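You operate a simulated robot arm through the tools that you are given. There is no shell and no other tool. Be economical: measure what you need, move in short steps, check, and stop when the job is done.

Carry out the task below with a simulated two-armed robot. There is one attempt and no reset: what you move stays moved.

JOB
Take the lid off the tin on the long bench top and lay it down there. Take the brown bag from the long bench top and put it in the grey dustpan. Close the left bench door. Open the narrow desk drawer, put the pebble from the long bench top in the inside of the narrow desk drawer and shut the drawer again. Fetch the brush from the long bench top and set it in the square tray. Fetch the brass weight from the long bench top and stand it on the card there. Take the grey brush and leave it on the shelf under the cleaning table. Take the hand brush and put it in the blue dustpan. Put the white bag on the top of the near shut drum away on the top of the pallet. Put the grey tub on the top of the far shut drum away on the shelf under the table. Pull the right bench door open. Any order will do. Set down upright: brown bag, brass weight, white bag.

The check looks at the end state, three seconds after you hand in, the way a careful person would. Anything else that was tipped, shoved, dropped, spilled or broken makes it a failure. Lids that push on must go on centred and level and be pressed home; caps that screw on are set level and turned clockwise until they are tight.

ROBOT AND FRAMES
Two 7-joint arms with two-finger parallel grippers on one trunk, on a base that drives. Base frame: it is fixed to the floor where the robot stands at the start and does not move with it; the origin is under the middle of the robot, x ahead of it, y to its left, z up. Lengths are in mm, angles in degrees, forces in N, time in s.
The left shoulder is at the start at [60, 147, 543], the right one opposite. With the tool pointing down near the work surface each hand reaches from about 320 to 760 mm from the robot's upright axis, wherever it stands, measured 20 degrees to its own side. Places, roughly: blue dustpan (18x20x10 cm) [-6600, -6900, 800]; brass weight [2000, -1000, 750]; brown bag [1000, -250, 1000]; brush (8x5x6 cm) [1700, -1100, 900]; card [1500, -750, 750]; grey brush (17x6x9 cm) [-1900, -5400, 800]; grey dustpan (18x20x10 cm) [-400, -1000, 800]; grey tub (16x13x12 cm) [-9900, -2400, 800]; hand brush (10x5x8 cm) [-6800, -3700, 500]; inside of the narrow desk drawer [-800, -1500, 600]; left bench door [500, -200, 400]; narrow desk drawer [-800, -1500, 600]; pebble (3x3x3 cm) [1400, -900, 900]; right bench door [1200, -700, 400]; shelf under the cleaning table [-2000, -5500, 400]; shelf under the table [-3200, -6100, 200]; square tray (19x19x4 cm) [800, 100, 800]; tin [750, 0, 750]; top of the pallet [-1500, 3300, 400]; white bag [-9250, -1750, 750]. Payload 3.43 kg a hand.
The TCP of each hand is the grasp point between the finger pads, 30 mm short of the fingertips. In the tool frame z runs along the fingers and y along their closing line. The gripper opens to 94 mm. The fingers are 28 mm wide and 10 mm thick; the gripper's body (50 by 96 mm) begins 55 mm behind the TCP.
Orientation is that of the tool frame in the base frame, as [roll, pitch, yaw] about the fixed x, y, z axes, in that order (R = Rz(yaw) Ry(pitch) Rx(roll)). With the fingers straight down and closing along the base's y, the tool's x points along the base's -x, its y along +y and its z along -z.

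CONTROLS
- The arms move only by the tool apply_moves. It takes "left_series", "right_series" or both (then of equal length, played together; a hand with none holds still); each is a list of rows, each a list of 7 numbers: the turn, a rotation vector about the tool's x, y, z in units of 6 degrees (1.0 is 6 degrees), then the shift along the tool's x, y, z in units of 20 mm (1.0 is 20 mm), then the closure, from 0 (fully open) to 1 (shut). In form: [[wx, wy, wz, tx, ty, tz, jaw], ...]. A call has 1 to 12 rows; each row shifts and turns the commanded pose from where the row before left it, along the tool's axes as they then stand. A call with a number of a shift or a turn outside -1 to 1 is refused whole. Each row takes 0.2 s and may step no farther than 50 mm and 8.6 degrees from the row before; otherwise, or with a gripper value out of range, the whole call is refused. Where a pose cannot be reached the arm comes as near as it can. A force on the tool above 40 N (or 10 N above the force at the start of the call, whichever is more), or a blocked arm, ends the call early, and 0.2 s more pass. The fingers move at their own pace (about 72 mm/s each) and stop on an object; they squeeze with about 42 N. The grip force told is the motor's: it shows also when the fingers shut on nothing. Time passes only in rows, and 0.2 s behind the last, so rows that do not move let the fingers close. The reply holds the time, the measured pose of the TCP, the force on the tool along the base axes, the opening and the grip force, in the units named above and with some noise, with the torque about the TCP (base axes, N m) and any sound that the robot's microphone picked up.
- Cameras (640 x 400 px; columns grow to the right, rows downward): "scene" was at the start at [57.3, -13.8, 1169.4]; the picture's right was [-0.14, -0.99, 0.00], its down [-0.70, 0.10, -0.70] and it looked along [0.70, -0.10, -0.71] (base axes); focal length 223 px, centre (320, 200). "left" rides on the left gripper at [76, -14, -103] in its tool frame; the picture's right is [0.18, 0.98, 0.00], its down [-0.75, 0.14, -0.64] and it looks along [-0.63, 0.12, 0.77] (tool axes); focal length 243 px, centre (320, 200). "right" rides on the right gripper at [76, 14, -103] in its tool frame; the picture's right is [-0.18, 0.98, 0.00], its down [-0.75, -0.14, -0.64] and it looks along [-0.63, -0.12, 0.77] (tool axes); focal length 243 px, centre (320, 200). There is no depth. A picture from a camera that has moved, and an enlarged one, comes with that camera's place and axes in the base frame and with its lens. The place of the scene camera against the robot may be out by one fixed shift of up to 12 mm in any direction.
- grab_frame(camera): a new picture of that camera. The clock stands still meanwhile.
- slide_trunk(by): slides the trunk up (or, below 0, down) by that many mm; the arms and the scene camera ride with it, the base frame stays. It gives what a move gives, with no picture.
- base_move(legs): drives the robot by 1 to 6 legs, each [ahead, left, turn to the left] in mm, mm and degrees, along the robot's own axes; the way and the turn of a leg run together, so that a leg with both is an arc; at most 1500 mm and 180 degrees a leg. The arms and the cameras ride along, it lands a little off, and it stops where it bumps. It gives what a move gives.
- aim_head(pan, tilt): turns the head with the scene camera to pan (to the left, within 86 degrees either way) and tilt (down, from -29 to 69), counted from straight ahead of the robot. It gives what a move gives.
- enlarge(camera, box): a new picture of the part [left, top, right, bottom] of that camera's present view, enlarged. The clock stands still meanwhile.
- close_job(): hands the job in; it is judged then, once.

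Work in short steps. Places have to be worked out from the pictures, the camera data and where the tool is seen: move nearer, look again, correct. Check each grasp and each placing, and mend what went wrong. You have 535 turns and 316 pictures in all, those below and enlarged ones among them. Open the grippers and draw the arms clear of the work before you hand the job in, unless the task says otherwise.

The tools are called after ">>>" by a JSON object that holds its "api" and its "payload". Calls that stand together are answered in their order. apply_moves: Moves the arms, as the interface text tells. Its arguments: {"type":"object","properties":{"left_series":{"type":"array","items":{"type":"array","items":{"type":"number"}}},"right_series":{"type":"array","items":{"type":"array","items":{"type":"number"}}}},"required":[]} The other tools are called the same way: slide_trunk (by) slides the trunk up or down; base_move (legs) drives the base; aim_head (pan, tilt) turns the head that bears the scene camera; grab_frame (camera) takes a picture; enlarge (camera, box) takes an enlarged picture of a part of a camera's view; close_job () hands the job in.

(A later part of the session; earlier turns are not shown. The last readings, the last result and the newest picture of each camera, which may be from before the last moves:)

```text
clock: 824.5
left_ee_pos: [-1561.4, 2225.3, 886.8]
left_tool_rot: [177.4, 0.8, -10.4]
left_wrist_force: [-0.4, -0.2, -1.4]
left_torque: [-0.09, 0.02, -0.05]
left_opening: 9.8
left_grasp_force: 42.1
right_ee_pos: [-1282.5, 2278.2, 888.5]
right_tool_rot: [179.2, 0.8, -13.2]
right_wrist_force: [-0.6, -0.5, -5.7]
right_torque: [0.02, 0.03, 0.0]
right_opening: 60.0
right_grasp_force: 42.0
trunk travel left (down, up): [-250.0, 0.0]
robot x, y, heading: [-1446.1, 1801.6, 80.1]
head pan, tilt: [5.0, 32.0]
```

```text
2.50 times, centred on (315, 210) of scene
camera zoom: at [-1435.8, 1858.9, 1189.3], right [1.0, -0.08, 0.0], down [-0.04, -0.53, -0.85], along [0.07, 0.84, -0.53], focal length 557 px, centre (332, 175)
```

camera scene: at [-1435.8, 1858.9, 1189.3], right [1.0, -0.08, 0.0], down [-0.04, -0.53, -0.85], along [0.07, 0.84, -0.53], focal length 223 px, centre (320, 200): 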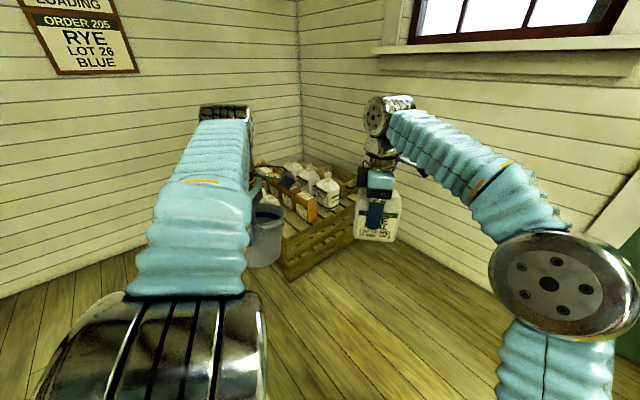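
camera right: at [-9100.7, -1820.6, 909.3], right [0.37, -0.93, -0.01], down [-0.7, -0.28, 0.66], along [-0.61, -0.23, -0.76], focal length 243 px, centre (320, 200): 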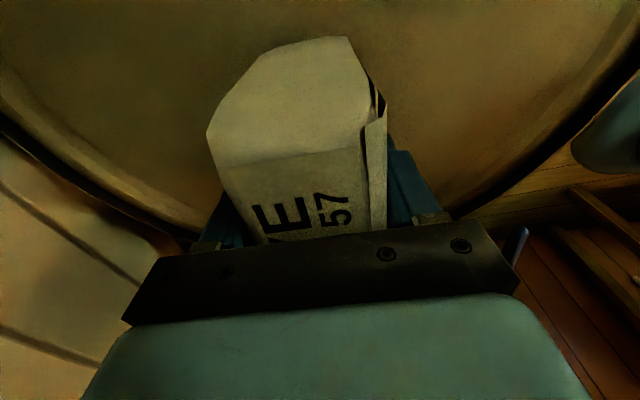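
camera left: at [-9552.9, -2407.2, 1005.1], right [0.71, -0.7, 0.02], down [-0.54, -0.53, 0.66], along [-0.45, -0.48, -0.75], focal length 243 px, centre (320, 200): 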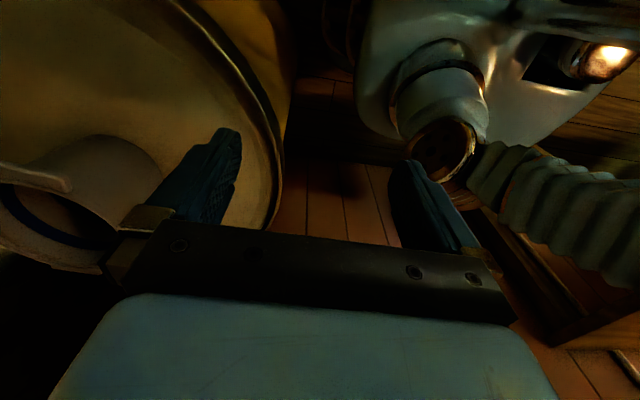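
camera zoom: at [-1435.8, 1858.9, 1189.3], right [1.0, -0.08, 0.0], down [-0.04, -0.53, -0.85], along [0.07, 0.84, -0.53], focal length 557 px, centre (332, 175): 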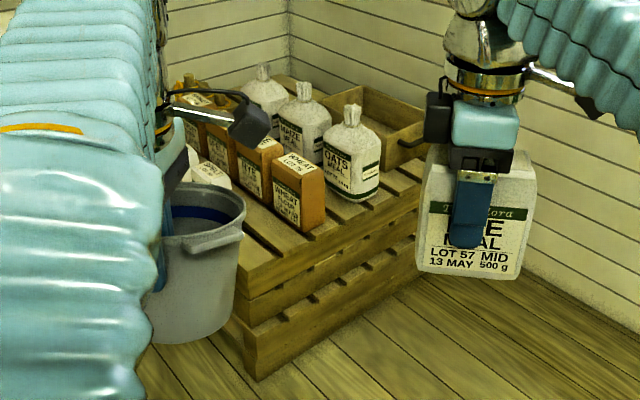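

Pallet top has a free area at its front corner; target ≈(−1535,2839). Reposition so it's ahead-right.

>>> {"api": "base_move", "payload": {"legs": [[0, 370, 0], [380, 0, 0]]}}

>>> {"api": "aim_head", "payload": {"pan": -10, "tilt": 48}}

>>> {"api": "grab_frame", "payload": {"camera": "scene"}}

>>> {"api": "grab_frame", "payload": {"camera": "right"}}

```text
clock: 828.9
left_ee_pos: [-1873.6, 2665.8, 885.8]
left_tool_rot: [177.3, 0.9, -9.9]
left_wrist_force: [-0.4, 0.4, -0.5]
left_torque: [-0.04, 0.02, -0.01]
left_opening: 9.8
left_grasp_force: 41.9
right_ee_pos: [-1594.8, 2721.1, 889.1]
right_tool_rot: [179.2, 0.8, -12.7]
right_wrist_force: [0.3, -0.5, -5.0]
right_torque: [0.01, 0.03, 0.01]
right_opening: 60.1
right_grasp_force: 42.0
trunk travel left (down, up): [-250.0, 0.0]
robot x, y, heading: [-1754.7, 2242.9, 80.8]
head pan, tilt: [5.0, 32.0]
```

```text
clock: 829.7
left_ee_pos: [-1874.1, 2665.9, 885.6]
left_tool_rot: [177.4, 0.9, -10.0]
left_wrist_force: [0.0, 0.4, -1.3]
left_torque: [-0.04, -0.02, 0.0]
left_opening: 9.7
left_grasp_force: 42.2
right_ee_pos: [-1594.6, 2721.9, 889.4]
right_tool_rot: [179.2, 0.8, -12.7]
right_wrist_force: [0.0, 0.2, -5.0]
right_torque: [-0.01, 0.02, 0.0]
right_opening: 60.2
right_grasp_force: 42.1
trunk travel left (down, up): [-250.0, 0.0]
robot x, y, heading: [-1754.2, 2243.3, 80.7]
head pan, tilt: [-10.0, 48.0]
```

```text
50 pictures are left
camera scene: at [-1725.8, 2285.6, 1165.7], right [0.94, -0.33, 0.0], down [-0.25, -0.7, -0.67], along [0.22, 0.63, -0.74], focal length 223 px, centre (320, 200)
```

scene: 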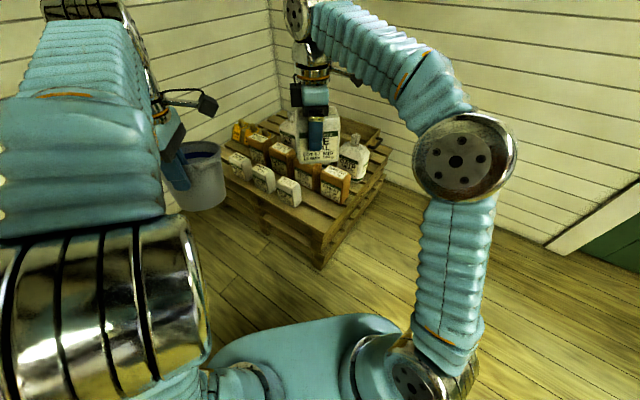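

```text
49 pictures are left
camera right: at [-1522.0, 2691.4, 990.8], right [-0.4, -0.92, 0.02], down [-0.69, 0.31, 0.65], along [-0.6, 0.25, -0.76], focal length 243 px, centre (320, 200)
```

right: 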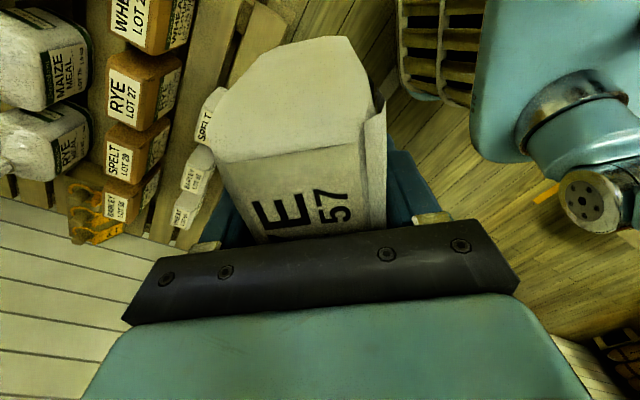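

There's an empty slot at the front corner of the pallet; top ≈310. Target ≈(−1539,2912). Move the bag over it while lowering and aligning.

>>> {"api": "apply_moves", "payload": {"right_series": [[0, 0, 0, 0.06, -0.99, 0.9, 1], [0, 0, 0, 0.06, -0.99, 0.9, 1], [0, 0, 0, 0.06, -0.99, 0.9, 1], [0, 0, 0, 0.06, -0.99, 0.9, 1], [0, 0, 0, 0.06, -0.99, 0.9, 1], [0, 0, 0, 0.06, -0.99, 0.9, 1], [0, 0, 0, 0.06, -0.99, 0.9, 1], [0, 0, 0, 0.06, -0.99, 0.9, 1], [0, 0, 0, 0.06, -0.99, 0.9, 1], [0, 0, 0, 0.06, -0.99, 0.9, 1]]}}

>>> {"api": "apply_moves", "payload": {"right_series": [[0, 0, 1, 0, 0, 1, 1], [0, 0, 1, 0, 0, 1, 1], [0, 0, 1, 0, 0, 1, 1], [0, 0, 1, 0, 0, 1, 1], [0, 0, 1, 0, 0, 1, 1], [0, 0, 1, 0, 0, 1, 1], [0, 0, 0.8, 0, 0, 1, 1]]}}

>>> {"api": "enlarge", "payload": {"camera": "scene", "box": [210, 90, 410, 270]}}

>>> {"api": "grab_frame", "payload": {"camera": "right"}}

```text
clock: 831.9
left_ee_pos: [-1874.3, 2664.7, 885.6]
left_tool_rot: [177.4, 0.8, -10.0]
left_wrist_force: [0.4, 0.0, -1.3]
left_torque: [-0.01, 0.02, -0.01]
left_opening: 9.8
left_grasp_force: 41.7
right_ee_pos: [-1545.1, 2891.8, 710.6]
right_tool_rot: [179.1, 0.7, -12.8]
right_wrist_force: [-0.5, -0.1, -4.4]
right_torque: [0.03, 0.03, -0.01]
right_opening: 60.4
right_grasp_force: 42.7
right hand out of reach, approached as far as the arm can: row 9, 10
trunk travel left (down, up): [-250.0, 0.0]
robot x, y, heading: [-1757.7, 2239.9, 80.6]
head pan, tilt: [-10.0, 48.0]
```

```text
clock: 833.5
left_ee_pos: [-1873.5, 2666.3, 887.4]
left_tool_rot: [177.1, 0.7, -10.0]
left_wrist_force: [-0.3, -1.0, -1.7]
left_torque: [-0.05, -0.03, 0.01]
left_opening: 9.9
left_grasp_force: 42.0
right_ee_pos: [-1546.5, 2889.1, 569.0]
right_tool_rot: [178.9, 0.1, -53.7]
right_wrist_force: [0.1, 0.3, -4.7]
right_torque: [0.02, 0.01, 0.0]
right_opening: 60.0
right_grasp_force: 42.0
trunk travel left (down, up): [-250.0, 0.0]
robot x, y, heading: [-1754.5, 2245.8, 80.4]
head pan, tilt: [-10.0, 48.0]
```

```text
2.22 times, centred on (310, 180) of scene
camera zoom: at [-1725.8, 2285.6, 1165.6], right [0.94, -0.33, 0.0], down [-0.25, -0.7, -0.67], along [0.22, 0.63, -0.74], focal length 495 px, centre (342, 244)
```

zoom: 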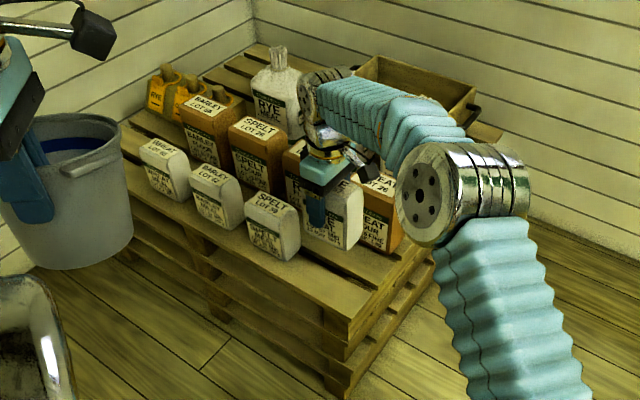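

```text
47 pictures are left
camera right: at [-1509.8, 2820.1, 671.6], right [-0.9, -0.43, 0.02], down [-0.32, 0.7, 0.64], along [-0.29, 0.57, -0.77], focal length 243 px, centre (320, 200)
```

right: 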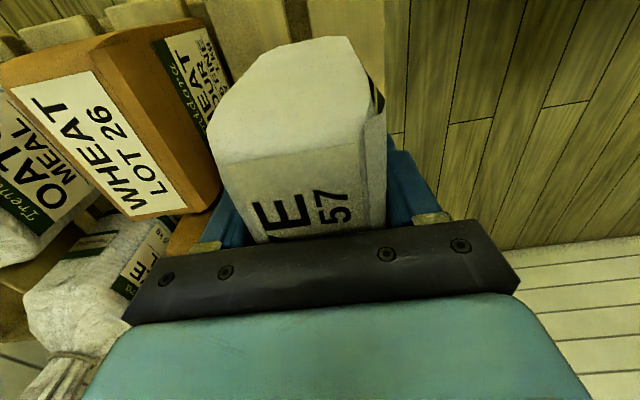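

Landing spot should be ~48 mm deeper. Nudge the base ahead 48 mm, then lower.

>>> {"api": "base_move", "payload": {"legs": [[48, 8, 0]]}}

>>> {"api": "apply_moves", "payload": {"right_series": [[0, 0, 0, 0, 0, 1, 1], [0, 0, 0, 0, 0, 1, 1], [0, 0, 0, 0, 0, 1, 1], [0, 0, 0, 0, 0, 1, 1], [0, 0, 0, 0, 0, 1, 1], [0, 0, 0, 0, 0, 1, 1]]}}

>>> {"api": "enlarge", "payload": {"camera": "scene", "box": [210, 90, 410, 270]}}

```text
clock: 834.4
left_ee_pos: [-1872.9, 2714.7, 885.3]
left_tool_rot: [177.2, 0.8, -10.0]
left_wrist_force: [0.3, 0.5, -1.8]
left_torque: [-0.05, -0.01, 0.02]
left_opening: 9.6
left_grasp_force: 41.6
right_ee_pos: [-1546.5, 2937.1, 569.8]
right_tool_rot: [178.9, 0.1, -53.5]
right_wrist_force: [0.6, 0.3, -4.7]
right_torque: [0.05, -0.01, -0.01]
right_opening: 60.3
right_grasp_force: 41.8
trunk travel left (down, up): [-250.0, 0.0]
robot x, y, heading: [-1754.1, 2291.3, 80.7]
head pan, tilt: [-10.0, 48.0]
```

```text
clock: 835.8
left_ee_pos: [-1874.3, 2711.9, 886.9]
left_tool_rot: [177.3, 0.8, -10.0]
left_wrist_force: [0.2, 0.0, -0.3]
left_torque: [-0.03, 0.03, -0.01]
left_opening: 9.9
left_grasp_force: 41.7
right_ee_pos: [-1549.1, 2937.7, 454.8]
right_tool_rot: [179.3, 0.6, -53.6]
right_wrist_force: [-0.9, 1.5, 34.1]
right_torque: [0.59, -0.77, -0.04]
right_opening: 60.0
right_grasp_force: 42.9
trunk travel left (down, up): [-250.0, 0.0]
robot x, y, heading: [-1756.5, 2292.1, 80.5]
head pan, tilt: [-10.0, 48.0]
```

```text
2.22 times, centred on (310, 180) of scene
camera zoom: at [-1726.9, 2331.4, 1166.8], right [0.94, -0.33, 0.0], down [-0.25, -0.7, -0.67], along [0.22, 0.63, -0.74], focal length 495 px, centre (342, 244)
```

zoom: 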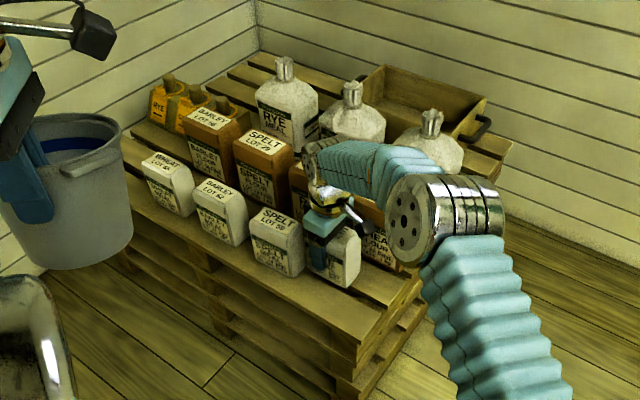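

The bag touches the pallet top in line with the front row. Release gently and rise.

>>> {"api": "apply_moves", "payload": {"right_series": [[0, 0, 0, 0, 0, -0.15, 1], [0, 0, 0, 0, 0, 0, 0.25], [0, 0, 0, 0, 0, 0, 0.25], [0, 0, 0, 0, 0, -0.3, 0.25], [0, 0, 0, 0, 0, -0.7, 0.25], [0, 0, 0, 0, 0, -1, 0.25], [0, 0, 0, 0, 0, -1, 0.25], [0, 0, 0, 0, 0, -1, 0.25], [0, 0, 0, 0, 0, -1, 0.25], [0, 0, 0, 0, 0, -1, 0.25], [0, 0, 0, 0, 0, -1, 0.25], [0, 0, 0, 0, 0, -1, 0.25]]}}

>>> {"api": "apply_moves", "payload": {"right_series": [[0, 0, 0, 0, 0, -1, 0.25], [0, 0, 0, 0, 0, -1, 0.25], [0, 0, 0, 0.5, 0.5, -1, 0.25], [0, 0, 0, 0.5, 0.5, -1, 0.25], [0, 0, 0, 0.5, 0.5, -1, 0.25], [0, 0, 0, 0.5, 0.5, -1, 0.25], [0, 0, 0, 0.8, 0.5, -1, 0.25], [0, 0, 0, 0.8, 0.5, -1, 0.25], [0, 0, 0, 0.8, 0.5, -1, 0.25], [0, 0, 0, 0.8, 0.5, -1, 0.25]]}}

>>> {"api": "enlarge", "payload": {"camera": "scene", "box": [210, 90, 410, 270]}}

```text
clock: 838.4
left_ee_pos: [-1873.1, 2714.4, 886.6]
left_tool_rot: [177.3, 0.8, -10.0]
left_wrist_force: [1.0, -0.3, -0.7]
left_torque: [-0.04, 0.0, 0.01]
left_opening: 9.8
left_grasp_force: 41.9
right_ee_pos: [-1545.3, 2937.9, 611.6]
right_tool_rot: [178.8, 0.0, -53.5]
right_wrist_force: [0.1, -0.5, 0.2]
right_torque: [0.01, -0.01, 0.05]
right_opening: 70.5
right_grasp_force: 0.0
trunk travel left (down, up): [-250.0, 0.0]
robot x, y, heading: [-1752.5, 2288.7, 80.8]
head pan, tilt: [-10.0, 48.0]
```

```text
clock: 840.6
left_ee_pos: [-1872.2, 2714.0, 885.2]
left_tool_rot: [177.3, 0.7, -10.1]
left_wrist_force: [-0.4, 0.6, -1.1]
left_torque: [-0.05, 0.0, -0.02]
left_opening: 9.8
left_grasp_force: 41.9
right_ee_pos: [-1544.4, 2806.6, 812.9]
right_tool_rot: [178.9, 0.0, -53.5]
right_wrist_force: [0.0, -0.9, -0.1]
right_torque: [-0.02, -0.03, 0.0]
right_opening: 70.4
right_grasp_force: 0.0
trunk travel left (down, up): [-250.0, 0.0]
robot x, y, heading: [-1755.7, 2295.6, 80.6]
head pan, tilt: [-10.0, 48.0]
```

```text
2.22 times, centred on (310, 180) of scene
camera zoom: at [-1726.0, 2333.9, 1165.6], right [0.94, -0.33, 0.0], down [-0.25, -0.7, -0.67], along [0.22, 0.63, -0.74], focal length 495 px, centre (342, 244)
```

zoom: 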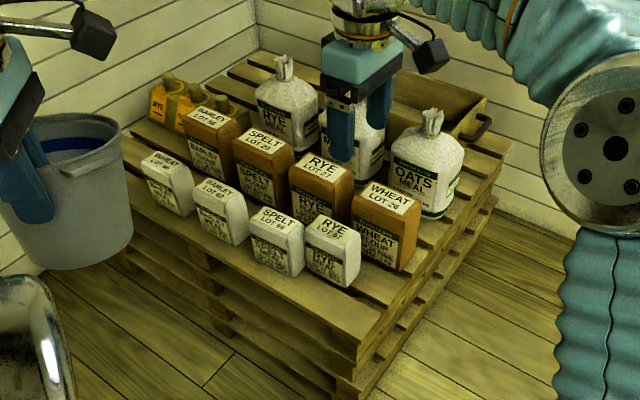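

White bag stands upright in its slot. Now take the tub back: reverse, turn south and return past the stand and through the gap.

>>> {"api": "base_move", "payload": {"legs": [[-450, 0, 0], [0, 0, -170], [1400, 0, 0], [950, 0, 0], [0, 0, -50]]}}

>>> {"api": "aim_head", "payload": {"pan": 15, "tilt": 20}}

>>> {"api": "grab_frame", "payload": {"camera": "scene"}}

```text
clock: 860.1
left_ee_pos: [-1547.9, -680.1, 885.4]
left_tool_rot: [176.4, 0.3, -179.6]
left_wrist_force: [-10.4, 9.0, -2.0]
left_torque: [0.27, 0.18, -0.76]
left_opening: 10.2
left_grasp_force: 42.1
right_ee_pos: [-1848.5, -836.7, 813.0]
right_tool_rot: [178.9, 0.2, 137.6]
right_wrist_force: [0.5, -0.1, 0.2]
right_torque: [-0.03, -0.03, -0.02]
right_opening: 70.4
right_grasp_force: 0.0
trunk travel left (down, up): [-250.0, 0.0]
robot x, y, heading: [-1740.0, -294.0, -88.5]
head pan, tilt: [-10.0, 48.0]
stopped in leg 4: the force on the tool passed its limit at 54 N (the readings are from after the stop); the commanded pose is now the measured one
```

```text
clock: 861.1
left_ee_pos: [-1546.0, -680.9, 887.1]
left_tool_rot: [176.5, 0.4, -179.4]
left_wrist_force: [-13.4, 15.9, -2.5]
left_torque: [0.37, 0.2, -0.76]
left_opening: 10.5
left_grasp_force: 41.7
right_ee_pos: [-1848.2, -837.5, 813.5]
right_tool_rot: [178.9, 0.1, 137.5]
right_wrist_force: [-0.2, 0.3, 0.2]
right_torque: [-0.02, 0.02, 0.01]
right_opening: 70.3
right_grasp_force: 0.1
trunk travel left (down, up): [-250.0, 0.0]
robot x, y, heading: [-1737.6, -295.6, -88.4]
head pan, tilt: [15.0, 20.0]
```

```text
44 pictures are left
camera scene: at [-1707.7, -352.3, 1208.5], right [-0.96, -0.28, 0.0], down [-0.1, 0.33, -0.94], along [0.27, -0.9, -0.34], focal length 223 px, centre (320, 200)
```

scene: 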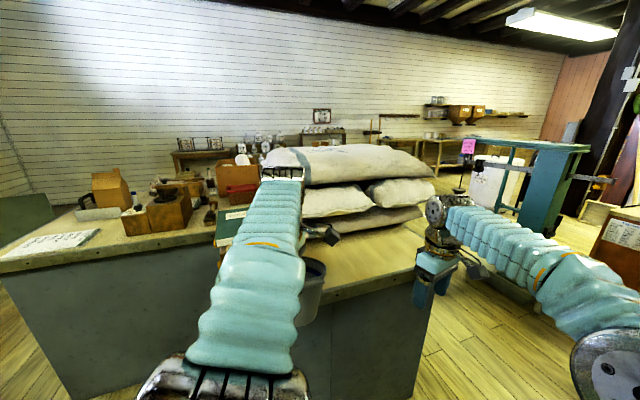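

The tub nudged the counter edge; back off, go around its corner on the west side.

>>> {"api": "base_move", "payload": {"legs": [[-250, 0, 0], [0, -300, 0], [0, 0, -21.5], [1300, 0, 0], [0, 0, 56.5]]}}

>>> {"api": "aim_head", "payload": {"pan": 0, "tilt": 25}}

>>> {"api": "grab_frame", "payload": {"camera": "scene"}}

```text
clock: 871.2
left_ee_pos: [-2391.9, -1673.2, 885.2]
left_tool_rot: [176.5, 0.4, 161.0]
left_wrist_force: [-0.6, 0.1, -1.4]
left_torque: [0.05, -0.03, -0.03]
left_opening: 9.9
left_grasp_force: 42.3
right_ee_pos: [-2721.6, -1717.8, 812.7]
right_tool_rot: [178.2, -0.2, 119.0]
right_wrist_force: [3.8, 1.9, 0.7]
right_torque: [-0.17, 0.27, 0.15]
right_opening: 71.0
right_grasp_force: 0.0
trunk travel left (down, up): [-250.0, 0.0]
robot x, y, heading: [-2445.9, -1240.1, -108.1]
head pan, tilt: [15.0, 20.0]
stopped in leg 4: the robot was blocked; the commanded pose is now the measured one
```

```text
clock: 872.0
left_ee_pos: [-2392.3, -1674.1, 885.4]
left_tool_rot: [176.3, 0.4, 161.0]
left_wrist_force: [-0.4, -0.1, -0.7]
left_torque: [0.04, -0.01, 0.0]
left_opening: 10.0
left_grasp_force: 42.2
right_ee_pos: [-2721.8, -1718.5, 812.1]
right_tool_rot: [178.4, -0.3, 118.9]
right_wrist_force: [5.8, 3.0, 1.0]
right_torque: [-0.29, 0.48, 0.35]
right_opening: 70.5
right_grasp_force: 0.1
trunk travel left (down, up): [-250.0, 0.0]
robot x, y, heading: [-2444.2, -1241.5, -108.1]
head pan, tilt: [0.0, 25.0]
```

```text
43 pictures are left
camera scene: at [-2455.9, -1302.3, 1200.5], right [-0.95, 0.31, 0.0], down [0.13, 0.4, -0.91], along [-0.28, -0.86, -0.42], focal length 223 px, centre (320, 200)
```

scene: 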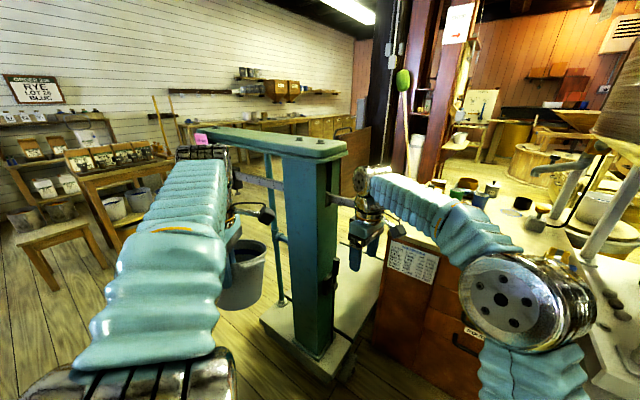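

The right hand met the scale column. Back up 250 mm, then turn left to the passage heading and shift.

>>> {"api": "base_move", "payload": {"legs": [[-260, 0, 0], [0, 0, 55], [0, 30, 0]]}}

>>> {"api": "grab_frame", "payload": {"camera": "scene"}}

```text
clock: 876.7
left_ee_pos: [-1958.6, -1188.6, 886.5]
left_tool_rot: [176.4, 0.5, -144.7]
left_wrist_force: [0.4, 0.0, -0.6]
left_torque: [0.05, 0.01, 0.02]
left_opening: 9.7
left_grasp_force: 42.1
right_ee_pos: [-2114.9, -1483.0, 812.3]
right_tool_rot: [178.3, -0.1, 173.3]
right_wrist_force: [0.4, -0.1, 0.1]
right_torque: [0.03, -0.02, 0.01]
right_opening: 70.5
right_grasp_force: 0.1
trunk travel left (down, up): [-250.0, 0.0]
robot x, y, heading: [-2338.7, -977.3, -53.7]
head pan, tilt: [0.0, 25.0]
```

```text
42 pictures are left
camera scene: at [-2296.5, -1031.1, 1200.4], right [-0.81, -0.59, 0.0], down [-0.25, 0.34, -0.91], along [0.54, -0.73, -0.42], focal length 223 px, centre (320, 200)
```

scene: 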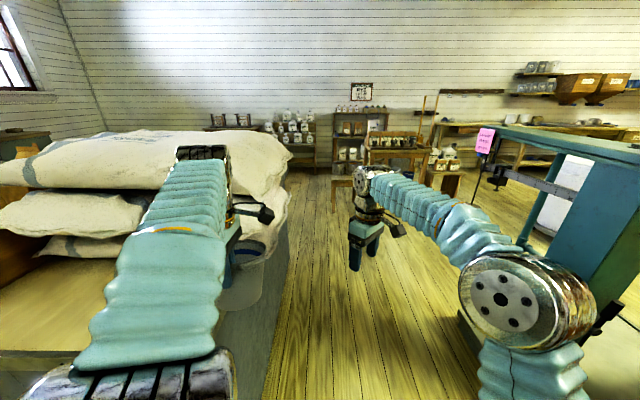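

Strafe right 290 mm to the passage's centre line, then drive through.

>>> {"api": "base_move", "payload": {"legs": [[0, -290, 0], [700, 0, 0], [750, 0, 0]]}}

>>> {"api": "aim_head", "payload": {"pan": -40, "tilt": 22}}

>>> {"api": "grab_frame", "payload": {"camera": "scene"}}

```text
clock: 885.8
left_ee_pos: [-1320.7, -2510.3, 886.5]
left_tool_rot: [176.4, 0.5, -143.6]
left_wrist_force: [-0.1, 0.5, -1.7]
left_torque: [0.04, 0.04, 0.01]
left_opening: 9.7
left_grasp_force: 41.9
right_ee_pos: [-1470.8, -2808.1, 812.4]
right_tool_rot: [178.2, -0.1, 174.3]
right_wrist_force: [-0.4, -0.9, 0.4]
right_torque: [0.01, 0.01, 0.02]
right_opening: 70.7
right_grasp_force: 0.0
trunk travel left (down, up): [-250.0, 0.0]
robot x, y, heading: [-1709.4, -2308.2, -52.4]
head pan, tilt: [0.0, 25.0]
```

```text
clock: 886.9
left_ee_pos: [-1320.7, -2510.2, 885.8]
left_tool_rot: [176.3, 0.4, -143.6]
left_wrist_force: [0.4, -0.1, -1.9]
left_torque: [0.05, 0.06, 0.0]
left_opening: 9.4
left_grasp_force: 42.5
right_ee_pos: [-1470.2, -2808.4, 812.8]
right_tool_rot: [178.1, -0.1, 174.3]
right_wrist_force: [-0.4, -0.3, -0.1]
right_torque: [-0.03, -0.02, 0.0]
right_opening: 70.3
right_grasp_force: 0.0
trunk travel left (down, up): [-250.0, 0.0]
robot x, y, heading: [-1708.8, -2307.3, -52.5]
head pan, tilt: [-40.0, 22.0]
```

```text
41 pictures are left
camera scene: at [-1721.4, -2379.7, 1205.3], right [-1.0, 0.04, 0.0], down [0.02, 0.37, -0.93], along [-0.04, -0.93, -0.37], focal length 223 px, centre (320, 200)
```

scene: 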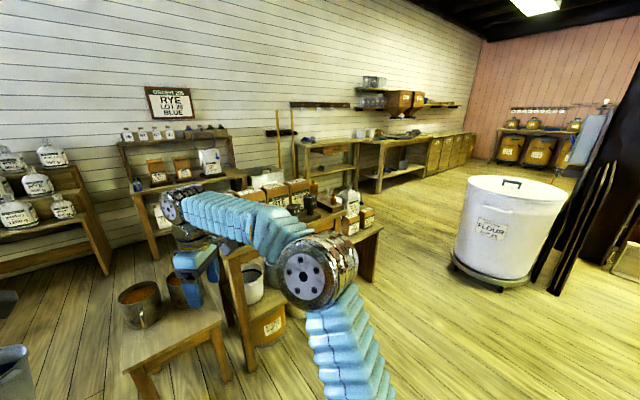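

Clear aisle to the tables between the display shelf and the barrel. Drive there in legs.

>>> {"api": "base_move", "payload": {"legs": [[0, 0, -84.5], [1120, 0, 0], [0, 0, 47], [1400, 0, 0]]}}

>>> {"api": "aim_head", "payload": {"pan": -10, "tilt": 22}}

>>> {"api": "grab_frame", "payload": {"camera": "scene"}}

```text
clock: 904.7
left_ee_pos: [-2331.6, -4868.2, 886.1]
left_tool_rot: [176.4, 0.4, 178.4]
left_wrist_force: [0.2, -0.1, -0.4]
left_torque: [0.07, 0.03, 0.03]
left_opening: 9.9
left_grasp_force: 42.4
right_ee_pos: [-2632.2, -5011.1, 812.1]
right_tool_rot: [178.2, -0.3, 136.4]
right_wrist_force: [-0.8, -0.1, 0.9]
right_torque: [-0.03, 0.01, 0.01]
right_opening: 70.5
right_grasp_force: 0.0
trunk travel left (down, up): [-250.0, 0.0]
robot x, y, heading: [-2511.3, -4469.2, -90.6]
head pan, tilt: [-40.0, 22.0]
```

```text
clock: 905.6
left_ee_pos: [-2332.4, -4869.0, 885.1]
left_tool_rot: [176.3, 0.5, 178.5]
left_wrist_force: [0.2, 0.6, -0.9]
left_torque: [0.09, -0.01, 0.02]
left_opening: 9.5
left_grasp_force: 42.3
right_ee_pos: [-2633.0, -5011.0, 813.6]
right_tool_rot: [178.1, -0.2, 136.4]
right_wrist_force: [-0.2, 0.1, 0.9]
right_torque: [0.03, 0.0, -0.03]
right_opening: 70.6
right_grasp_force: 0.1
trunk travel left (down, up): [-250.0, 0.0]
robot x, y, heading: [-2510.0, -4470.7, -90.4]
head pan, tilt: [-10.0, 22.0]
```

```text
40 pictures are left
camera scene: at [-2521.1, -4536.3, 1205.3], right [-0.98, 0.18, 0.0], down [0.07, 0.37, -0.93], along [-0.17, -0.91, -0.37], focal length 223 px, centre (320, 200)
```

scene: 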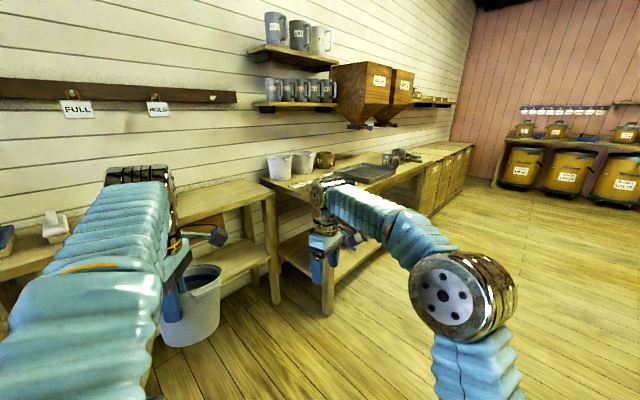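

The open-shelf table starts at n≈−5450, front edge u≈2900. Drive in front of it and face it.

>>> {"api": "base_move", "payload": {"legs": [[420, -820, 0], [450, 0, 0], [0, 0, 36]]}}

>>> {"api": "aim_head", "payload": {"pan": 10, "tilt": 35}}

>>> {"api": "grab_frame", "payload": {"camera": "scene"}}

```text
clock: 912.8
left_ee_pos: [-3187.6, -5712.9, 886.0]
left_tool_rot: [175.4, 0.1, 177.0]
left_wrist_force: [-6.7, 12.8, 4.0]
left_torque: [1.07, 0.53, -0.04]
left_opening: 10.1
left_grasp_force: 42.1
right_ee_pos: [-3488.7, -5851.6, 814.2]
right_tool_rot: [178.2, 0.0, 135.0]
right_wrist_force: [-0.1, -0.5, 0.3]
right_torque: [0.0, -0.02, 0.0]
right_opening: 70.4
right_grasp_force: 0.1
trunk travel left (down, up): [-250.0, 0.0]
robot x, y, heading: [-3353.7, -5318.8, -91.9]
head pan, tilt: [-10.0, 22.0]
stopped in leg 2: the force on the tool passed its limit at 46 N (the readings are from after the stop); the commanded pose is now the measured one
```

```text
clock: 913.6
left_ee_pos: [-3186.8, -5711.7, 886.8]
left_tool_rot: [175.4, 0.1, 177.0]
left_wrist_force: [-9.9, 17.8, 2.2]
left_torque: [1.69, 0.88, -0.11]
left_opening: 10.3
left_grasp_force: 41.8
right_ee_pos: [-3488.9, -5853.1, 813.3]
right_tool_rot: [178.3, 0.0, 135.2]
right_wrist_force: [0.9, -0.4, -0.2]
right_torque: [0.0, -0.01, 0.01]
right_opening: 70.6
right_grasp_force: 0.1
trunk travel left (down, up): [-250.0, 0.0]
robot x, y, heading: [-3355.3, -5317.5, -91.8]
head pan, tilt: [10.0, 35.0]
```

```text
39 pictures are left
camera scene: at [-3335.2, -5375.2, 1184.8], right [-0.99, -0.14, 0.0], down [-0.08, 0.57, -0.82], along [0.12, -0.81, -0.57], focal length 223 px, centre (320, 200)
```

scene: 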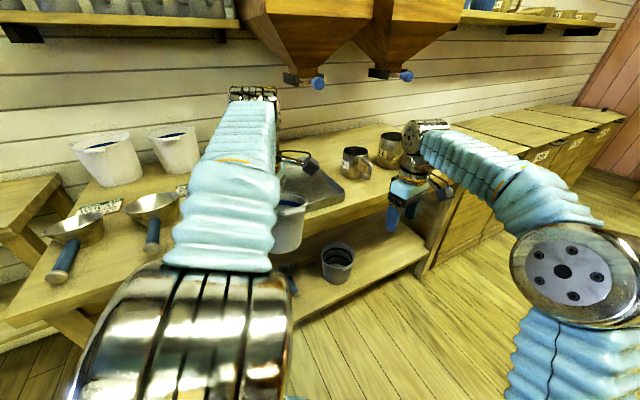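

The tub touched the table edge; back off 150 mm, and look.

>>> {"api": "base_move", "payload": {"legs": [[-200, -60, 0], [0, 0, 37.5]]}}

>>> {"api": "aim_head", "payload": {"pan": 0, "tilt": 35}}

>>> {"api": "grab_frame", "payload": {"camera": "scene"}}

```text
clock: 917.0
left_ee_pos: [-3033.6, -5326.5, 885.4]
left_tool_rot: [175.6, 0.1, -145.2]
left_wrist_force: [0.9, 0.4, -1.1]
left_torque: [0.06, 0.01, -0.02]
left_opening: 9.8
left_grasp_force: 42.1
right_ee_pos: [-3187.3, -5621.7, 813.0]
right_tool_rot: [178.2, -0.1, 172.9]
right_wrist_force: [0.6, 0.0, 0.5]
right_torque: [0.01, 0.0, 0.01]
right_opening: 70.5
right_grasp_force: 0.1
trunk travel left (down, up): [-250.0, 0.0]
robot x, y, heading: [-3406.7, -5117.4, -54.2]
head pan, tilt: [10.0, 35.0]
```

```text
clock: 917.7
left_ee_pos: [-3032.9, -5325.5, 885.3]
left_tool_rot: [175.6, 0.1, -145.3]
left_wrist_force: [0.0, -0.7, -1.2]
left_torque: [0.05, 0.01, 0.0]
left_opening: 9.9
left_grasp_force: 41.6
right_ee_pos: [-3185.8, -5622.5, 812.0]
right_tool_rot: [178.2, -0.2, 172.7]
right_wrist_force: [0.3, 0.0, -0.2]
right_torque: [0.03, -0.02, 0.02]
right_opening: 70.6
right_grasp_force: 0.0
trunk travel left (down, up): [-250.0, 0.0]
robot x, y, heading: [-3410.3, -5115.2, -54.1]
head pan, tilt: [0.0, 35.0]
```

```text
38 pictures are left
camera scene: at [-3367.0, -5165.3, 1184.6], right [-0.81, -0.59, 0.0], down [-0.34, 0.46, -0.82], along [0.48, -0.66, -0.57], focal length 223 px, centre (320, 200)
```

scene: 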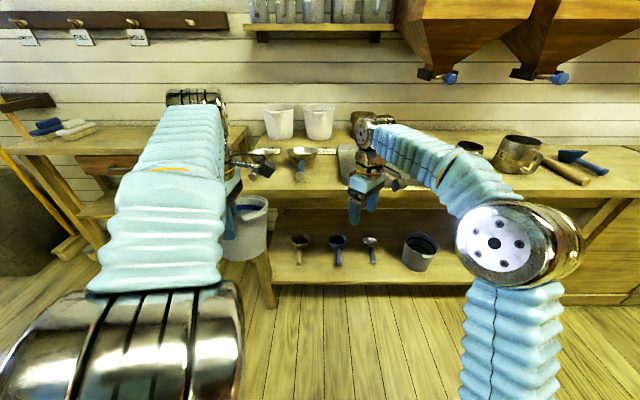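

The shelf (z≈200–230, set back under the top) holds scoops and a small tub; there seems to be free room at its right end. Strafe right and lower the trunk for a better look.

>>> {"api": "base_move", "payload": {"legs": [[0, -900, 0]]}}

>>> {"api": "slide_trunk", "payload": {"by": -250}}

>>> {"api": "aim_head", "payload": {"pan": 8, "tilt": 30}}

>>> {"api": "grab_frame", "payload": {"camera": "scene"}}

```text
clock: 922.5
left_ee_pos: [-3777.3, -5863.8, 884.5]
left_tool_rot: [175.6, 0.1, -145.8]
left_wrist_force: [-0.3, 0.9, -1.1]
left_torque: [0.04, 0.04, -0.01]
left_opening: 9.9
left_grasp_force: 42.4
right_ee_pos: [-3931.8, -6156.0, 812.9]
right_tool_rot: [178.3, -0.2, 172.4]
right_wrist_force: [0.1, -0.4, -0.3]
right_torque: [0.0, 0.02, -0.02]
right_opening: 70.4
right_grasp_force: 0.1
trunk travel left (down, up): [-250.0, 0.0]
robot x, y, heading: [-4150.1, -5649.3, -54.7]
head pan, tilt: [0.0, 35.0]
```

```text
clock: 925.1
left_ee_pos: [-3777.2, -5863.2, 635.4]
left_tool_rot: [175.7, 0.1, -145.8]
left_wrist_force: [0.0, 0.3, -0.1]
left_torque: [0.06, 0.0, 0.01]
left_opening: 9.7
left_grasp_force: 42.3
right_ee_pos: [-3932.9, -6156.7, 562.9]
right_tool_rot: [178.2, -0.2, 172.4]
right_wrist_force: [-0.3, 0.1, 0.6]
right_torque: [0.01, -0.02, 0.0]
right_opening: 70.8
right_grasp_force: 0.0
trunk travel left (down, up): [0.0, 250.0]
robot x, y, heading: [-4153.4, -5649.5, -54.8]
head pan, tilt: [0.0, 35.0]
```

```text
clock: 925.8
left_ee_pos: [-3777.2, -5863.4, 635.5]
left_tool_rot: [175.6, 0.1, -145.7]
left_wrist_force: [0.1, 0.0, -1.4]
left_torque: [0.06, 0.01, 0.0]
left_opening: 9.9
left_grasp_force: 42.0
right_ee_pos: [-3934.1, -6156.7, 562.8]
right_tool_rot: [178.3, -0.2, 172.4]
right_wrist_force: [0.7, 0.2, 0.5]
right_torque: [0.01, -0.02, -0.02]
right_opening: 70.4
right_grasp_force: 0.0
trunk travel left (down, up): [0.0, 250.0]
robot x, y, heading: [-4150.8, -5649.8, -54.7]
head pan, tilt: [8.0, 30.0]
```

```text
37 pictures are left
camera scene: at [-4099.2, -5692.8, 942.4], right [-0.73, -0.69, 0.0], down [-0.34, 0.36, -0.87], along [0.59, -0.63, -0.5], focal length 223 px, centre (320, 200)
```

scene: 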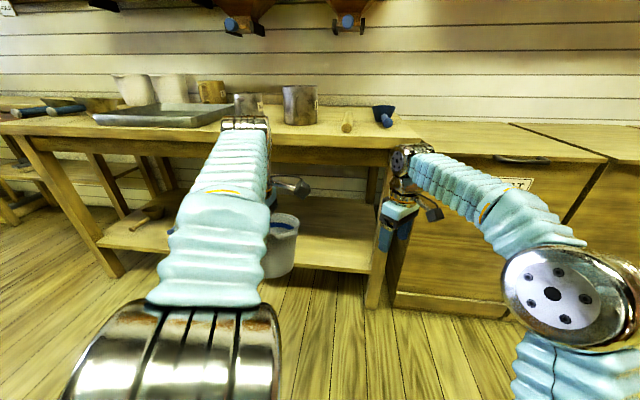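

Free shelf space between the small tub (n≈−6280) and the right leg (n≈−6803). Shift right 75 mm, then lower and extend the left hand.

>>> {"api": "base_move", "payload": {"legs": [[0, -75, 0.4]]}}

>>> {"api": "apply_moves", "payload": {"left_series": [[0, 0, 0, 0, -0.5, 1, 1], [0, 0, 0, 0, -0.5, 1, 1], [0, 0, 0, 0, -0.5, 1, 1], [0, 0, 0, 0, -0.5, 1, 1], [0, 0, 0, 0, -0.5, 1, 1], [0, 0, 0, 0, -0.5, 1, 1], [0, 0, 0, 0, -0.5, 1, 1], [0, 0, 0, 0, -0.5, 1, 1], [0, 0, 0, 0, -0.5, 1, 1], [0, 0, 0, 0, -0.5, 1, 1], [0, 0, 0, 0, -0.5, 1, 1], [0, 0, 0, 0, -0.5, 1, 1]]}}

>>> {"api": "grab_frame", "payload": {"camera": "scene"}}

```text
clock: 926.8
left_ee_pos: [-3838.6, -5904.9, 635.2]
left_tool_rot: [175.7, 0.1, -145.4]
left_wrist_force: [-0.9, 0.1, -0.6]
left_torque: [0.02, 0.03, 0.02]
left_opening: 10.0
left_grasp_force: 41.8
right_ee_pos: [-3992.1, -6200.4, 562.1]
right_tool_rot: [178.1, -0.3, 172.8]
right_wrist_force: [-0.7, -1.1, 0.5]
right_torque: [0.02, 0.0, 0.0]
right_opening: 70.6
right_grasp_force: 0.1
trunk travel left (down, up): [0.0, 250.0]
robot x, y, heading: [-4210.9, -5697.7, -54.3]
head pan, tilt: [8.0, 30.0]
```

```text
clock: 929.4
left_ee_pos: [-3779.0, -5988.3, 388.2]
left_tool_rot: [175.6, 0.1, -145.5]
left_wrist_force: [0.6, -0.4, -1.0]
left_torque: [0.04, 0.03, 0.0]
left_opening: 9.7
left_grasp_force: 41.6
right_ee_pos: [-3992.4, -6199.8, 562.1]
right_tool_rot: [178.3, -0.2, 172.8]
right_wrist_force: [-0.3, 0.1, -0.3]
right_torque: [-0.03, -0.02, -0.03]
right_opening: 70.4
right_grasp_force: 0.1
trunk travel left (down, up): [0.0, 250.0]
robot x, y, heading: [-4213.1, -5695.1, -54.3]
head pan, tilt: [8.0, 30.0]
```

```text
36 pictures are left
camera scene: at [-4160.9, -5736.8, 942.5], right [-0.72, -0.69, 0.0], down [-0.35, 0.36, -0.87], along [0.6, -0.62, -0.5], focal length 223 px, centre (320, 200)
```

scene: 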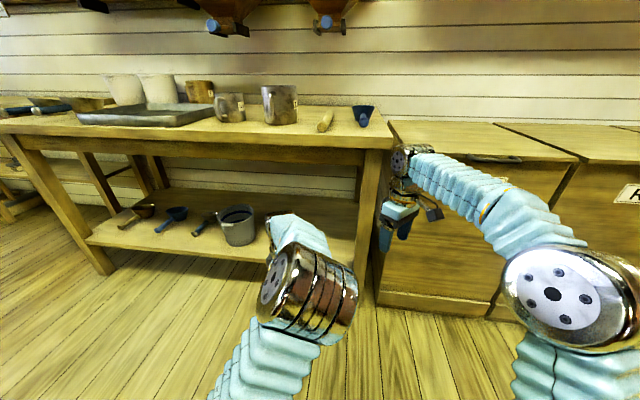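

Good reach. Retract the right hand, and slide the tub inward below the table top.

>>> {"api": "apply_moves", "payload": {"left_series": [[0, 0, 0, 0, -1, 0, 1], [0, 0, 0, 0, -1, 0, 1], [0, 0, 0, 0, -1, 0, 1], [0, 0, 0, 0, -1, 0, 1], [0, 0, 0, 0, -1, 0, 1], [0, 0, 0, 0, -1, 0.5, 1], [0, 0, 0, 0, -1, 0.5, 1]], "right_series": [[0, 0, 0, 0.68, 0.73, 0, 0.2], [0, 0, 0, 0.68, 0.73, 0, 0.2], [0, 0, 0, 0.68, 0.73, 0, 0.2], [0, 0, 0, 0.68, 0.73, 0, 0.2], [0, 0, 0, 0.68, 0.73, 0, 0.2], [0, 0, 0, 0.68, 0.73, 0, 0.2], [0, 0, 0, 0, 0, 0, 0.2]]}}

>>> {"api": "base_move", "payload": {"legs": [[100, 0, 0]]}}

>>> {"api": "aim_head", "payload": {"pan": 12, "tilt": 38}}

>>> {"api": "grab_frame", "payload": {"camera": "scene"}}

>>> {"api": "grab_frame", "payload": {"camera": "left"}}

```text
clock: 931.0
left_ee_pos: [-3748.3, -6046.8, 370.5]
left_tool_rot: [175.6, 0.2, -145.5]
left_wrist_force: [-0.7, 0.0, -1.3]
left_torque: [0.06, 0.05, -0.01]
left_opening: 9.5
left_grasp_force: 41.7
left hand out of reach, approached as far as the arm can: row 4, 5, 6, 7
right_ee_pos: [-4062.8, -6101.4, 565.5]
right_tool_rot: [178.3, -0.1, 172.8]
right_wrist_force: [-0.6, -0.2, 0.8]
right_torque: [0.0, 0.03, 0.02]
right_opening: 75.2
right_grasp_force: 0.1
trunk travel left (down, up): [0.0, 250.0]
robot x, y, heading: [-4211.9, -5690.5, -54.2]
head pan, tilt: [8.0, 30.0]
```

```text
clock: 932.2
left_ee_pos: [-3690.6, -6127.3, 370.6]
left_tool_rot: [175.6, 0.1, -145.4]
left_wrist_force: [-0.5, 0.4, -1.8]
left_torque: [0.05, 0.01, 0.01]
left_opening: 9.8
left_grasp_force: 42.1
right_ee_pos: [-4004.5, -6183.5, 566.0]
right_tool_rot: [178.2, -0.2, 172.7]
right_wrist_force: [0.2, -0.2, -0.7]
right_torque: [0.01, -0.01, -0.02]
right_opening: 75.3
right_grasp_force: 0.1
trunk travel left (down, up): [0.0, 250.0]
robot x, y, heading: [-4154.5, -5773.5, -54.1]
head pan, tilt: [8.0, 30.0]
```

```text
clock: 932.9
left_ee_pos: [-3690.5, -6128.7, 371.4]
left_tool_rot: [175.7, 0.1, -145.5]
left_wrist_force: [-0.4, 0.1, -1.1]
left_torque: [0.04, 0.06, -0.02]
left_opening: 9.5
left_grasp_force: 41.9
right_ee_pos: [-4004.2, -6183.4, 566.8]
right_tool_rot: [178.3, -0.3, 172.8]
right_wrist_force: [0.7, 0.2, 0.5]
right_torque: [-0.05, -0.01, 0.01]
right_opening: 75.4
right_grasp_force: 0.1
trunk travel left (down, up): [0.0, 250.0]
robot x, y, heading: [-4153.6, -5773.6, -54.3]
head pan, tilt: [12.0, 38.0]
```

```text
35 pictures are left
camera scene: at [-4101.4, -5810.4, 930.1], right [-0.67, -0.74, 0.0], down [-0.46, 0.41, -0.79], along [0.58, -0.53, -0.62], focal length 223 px, centre (320, 200)
```

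scene: 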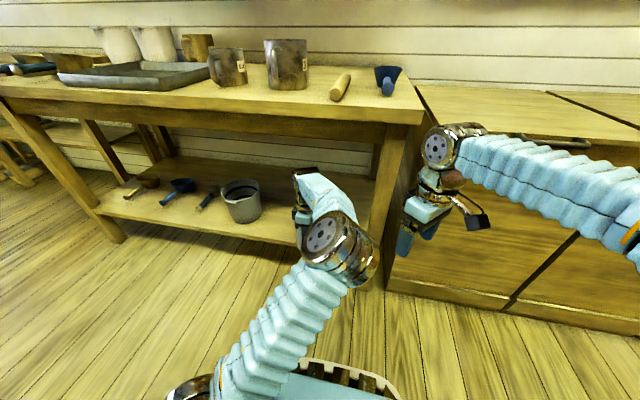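

```text
34 pictures are left
camera left: at [-3743.7, -6189.9, 470.9], right [-0.71, 0.7, 0.08], down [0.57, 0.5, 0.65], along [0.42, 0.5, -0.75], focal length 243 px, centre (320, 200)
```

left: 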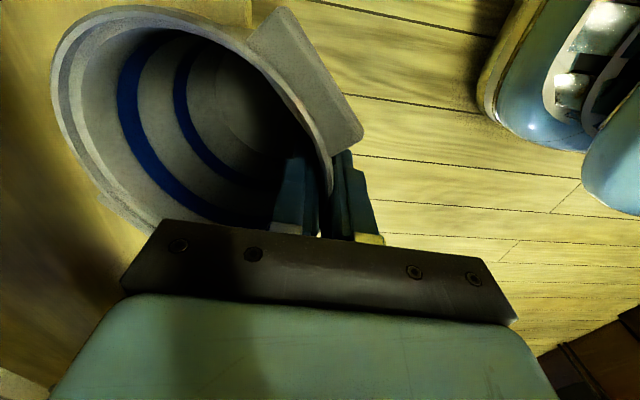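

Tub is upright and over the shelf's edge; drive 95 mm further in, then lower.

>>> {"api": "base_move", "payload": {"legs": [[95, 0, 0]]}}

>>> {"api": "apply_moves", "payload": {"left_series": [[0, 0, 0, 0, 0, 0.8, 1], [0, 0, 0, 0, 0, 0.7, 1], [0, 0, 0, 0, 0, 0.4, 1], [0, 0, 0, 0, 0, 0.3, 1], [0, 0, 0, 0, 0, 0.3, 1], [0, 0, 0, 0, 0, 0.3, 1]]}}

>>> {"api": "grab_frame", "payload": {"camera": "left"}}

```text
clock: 934.0
left_ee_pos: [-3635.7, -6206.1, 371.4]
left_tool_rot: [175.7, 0.1, -145.4]
left_wrist_force: [-1.3, 0.3, -1.5]
left_torque: [0.02, 0.02, 0.01]
left_opening: 9.6
left_grasp_force: 42.4
right_ee_pos: [-3948.6, -6260.4, 566.8]
right_tool_rot: [178.2, -0.2, 172.8]
right_wrist_force: [-0.3, -1.0, -0.3]
right_torque: [-0.01, 0.02, 0.02]
right_opening: 75.1
right_grasp_force: 0.2
trunk travel left (down, up): [0.0, 250.0]
robot x, y, heading: [-4095.7, -5851.1, -54.1]
head pan, tilt: [12.0, 38.0]
```

```text
clock: 935.0
left_ee_pos: [-3638.4, -6204.2, 333.8]
left_tool_rot: [176.2, 0.2, -145.5]
left_wrist_force: [-3.5, 2.4, 27.6]
left_torque: [-2.21, -1.24, -0.24]
left_opening: 16.1
left_grasp_force: 42.6
right_ee_pos: [-3949.1, -6259.9, 567.7]
right_tool_rot: [178.4, 0.0, 172.7]
right_wrist_force: [-1.3, -0.6, 0.3]
right_torque: [-0.02, 0.01, 0.0]
right_opening: 74.9
right_grasp_force: 0.1
trunk travel left (down, up): [0.0, 250.0]
robot x, y, heading: [-4098.0, -5850.5, -54.3]
head pan, tilt: [12.0, 38.0]
stopped in row 4 (left hand): the force on the tool passed its limit at 42 N (the readings are from after the stop); the commanded pose is now the measured one
```

```text
33 pictures are left
camera left: at [-3691.7, -6264.9, 433.9], right [-0.71, 0.7, 0.06], down [0.56, 0.51, 0.65], along [0.43, 0.5, -0.76], focal length 243 px, centre (320, 200)
```

left: 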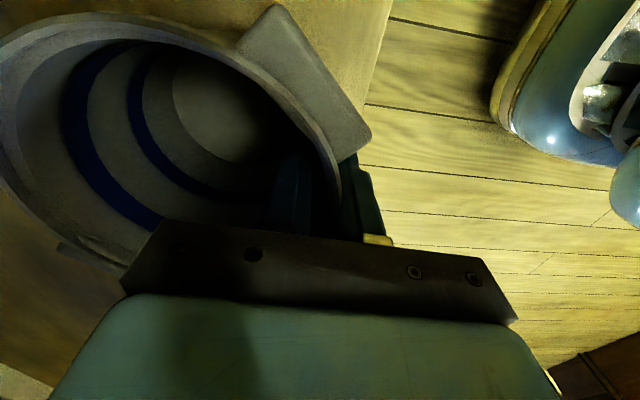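

Contact at the far bottom edge: the tub hangs slightly tilted. Pitch the hand up ~8° and settle it level.

>>> {"api": "apply_moves", "payload": {"left_series": [[0.7, 0, 0, 0, 0, 0, 1], [0.7, 0, 0, 0, 0, 0, 1], [0, 0, 0, 0, 0, 0.2, 1], [0, 0, 0, 0, 0, 0.2, 1]]}}

```text
clock: 936.0
left_ee_pos: [-3638.8, -6204.2, 324.4]
left_tool_rot: [-175.6, 0.2, -145.4]
left_wrist_force: [-0.4, 1.7, 34.7]
left_torque: [-1.0, -0.68, -0.11]
left_opening: 10.9
left_grasp_force: 41.9
right_ee_pos: [-3949.7, -6260.5, 567.7]
right_tool_rot: [178.2, -0.1, 172.6]
right_wrist_force: [-0.6, 0.6, -0.2]
right_torque: [0.02, 0.0, 0.0]
right_opening: 75.3
right_grasp_force: 0.0
trunk travel left (down, up): [0.0, 250.0]
robot x, y, heading: [-4096.9, -5851.1, -54.3]
head pan, tilt: [12.0, 38.0]
```

>>> {"api": "apply_moves", "payload": {"left_series": [[0.5, 0, 0, 0, 0, 0, 1], [0, 0, 0, 0, 0, 0, 1], [0, 0, 0, 0, 0, 0, 0.8], [0, 0, 0, 0, 0, 0, 0.7], [0, 0, 0, 0, 0, 0, 0.6], [0, 0, 0, 0, 0, 0, 0.6]]}}

>>> {"api": "grab_frame", "payload": {"camera": "left"}}

```text
clock: 937.4
left_ee_pos: [-3638.6, -6204.1, 321.8]
left_tool_rot: [-172.8, 0.1, -145.5]
left_wrist_force: [0.0, 0.0, 0.0]
left_torque: [-0.02, -0.04, -0.02]
left_opening: 37.6
left_grasp_force: 0.0
right_ee_pos: [-3949.4, -6260.4, 566.5]
right_tool_rot: [178.2, -0.3, 172.7]
right_wrist_force: [0.6, -0.4, 1.0]
right_torque: [-0.01, -0.01, -0.03]
right_opening: 75.2
right_grasp_force: 0.2
trunk travel left (down, up): [0.0, 250.0]
robot x, y, heading: [-4101.2, -5849.4, -54.2]
head pan, tilt: [12.0, 38.0]
```

```text
32 pictures are left
camera left: at [-3702.4, -6248.0, 424.0], right [-0.71, 0.7, -0.12], down [0.49, 0.61, 0.62], along [0.51, 0.38, -0.77], focal length 243 px, centre (320, 200)
```

left: 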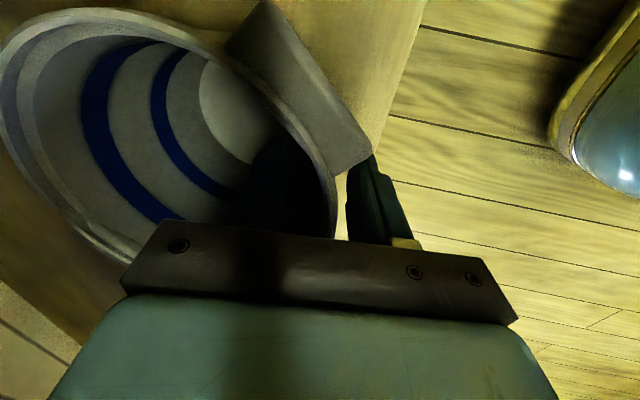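

Released. Lift the fingers straight out of the tub, then withdraw from under the table.

>>> {"api": "apply_moves", "payload": {"left_series": [[0, 0, 0, 0, -0.12, -0.9, 0.6], [0, 0, 0, 0, -0.12, -0.9, 0.6], [0, 0, 0, 0, -0.12, -0.9, 0.6], [0, 0, 0, 0, -0.12, -0.9, 0.6], [0, 0, 0, 0, -0.1, -0.6, 0.6]]}}

>>> {"api": "grab_frame", "payload": {"camera": "left"}}

```text
clock: 938.6
left_ee_pos: [-3638.3, -6205.4, 406.7]
left_tool_rot: [-172.8, 0.2, -145.4]
left_wrist_force: [0.1, 0.0, 0.4]
left_torque: [0.03, 0.02, -0.01]
left_opening: 37.5
left_grasp_force: 0.0
right_ee_pos: [-3948.7, -6260.8, 565.4]
right_tool_rot: [178.1, -0.2, 172.7]
right_wrist_force: [-0.2, -0.2, 0.7]
right_torque: [-0.03, 0.0, 0.02]
right_opening: 75.4
right_grasp_force: 0.0
trunk travel left (down, up): [0.0, 250.0]
robot x, y, heading: [-4095.4, -5851.6, -54.2]
head pan, tilt: [12.0, 38.0]
```

```text
31 pictures are left
camera left: at [-3702.6, -6249.9, 509.3], right [-0.71, 0.7, -0.12], down [0.49, 0.61, 0.62], along [0.51, 0.38, -0.77], focal length 243 px, centre (320, 200)
```

left: 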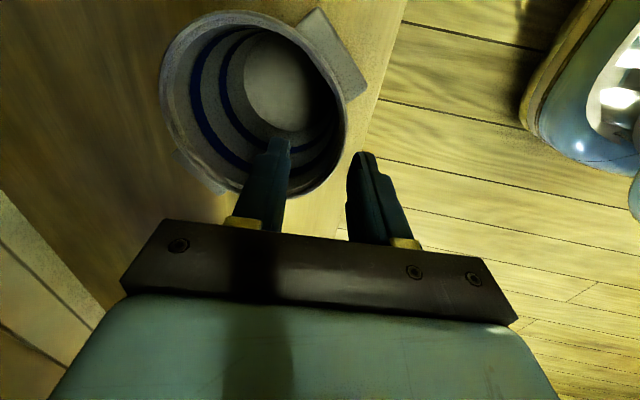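

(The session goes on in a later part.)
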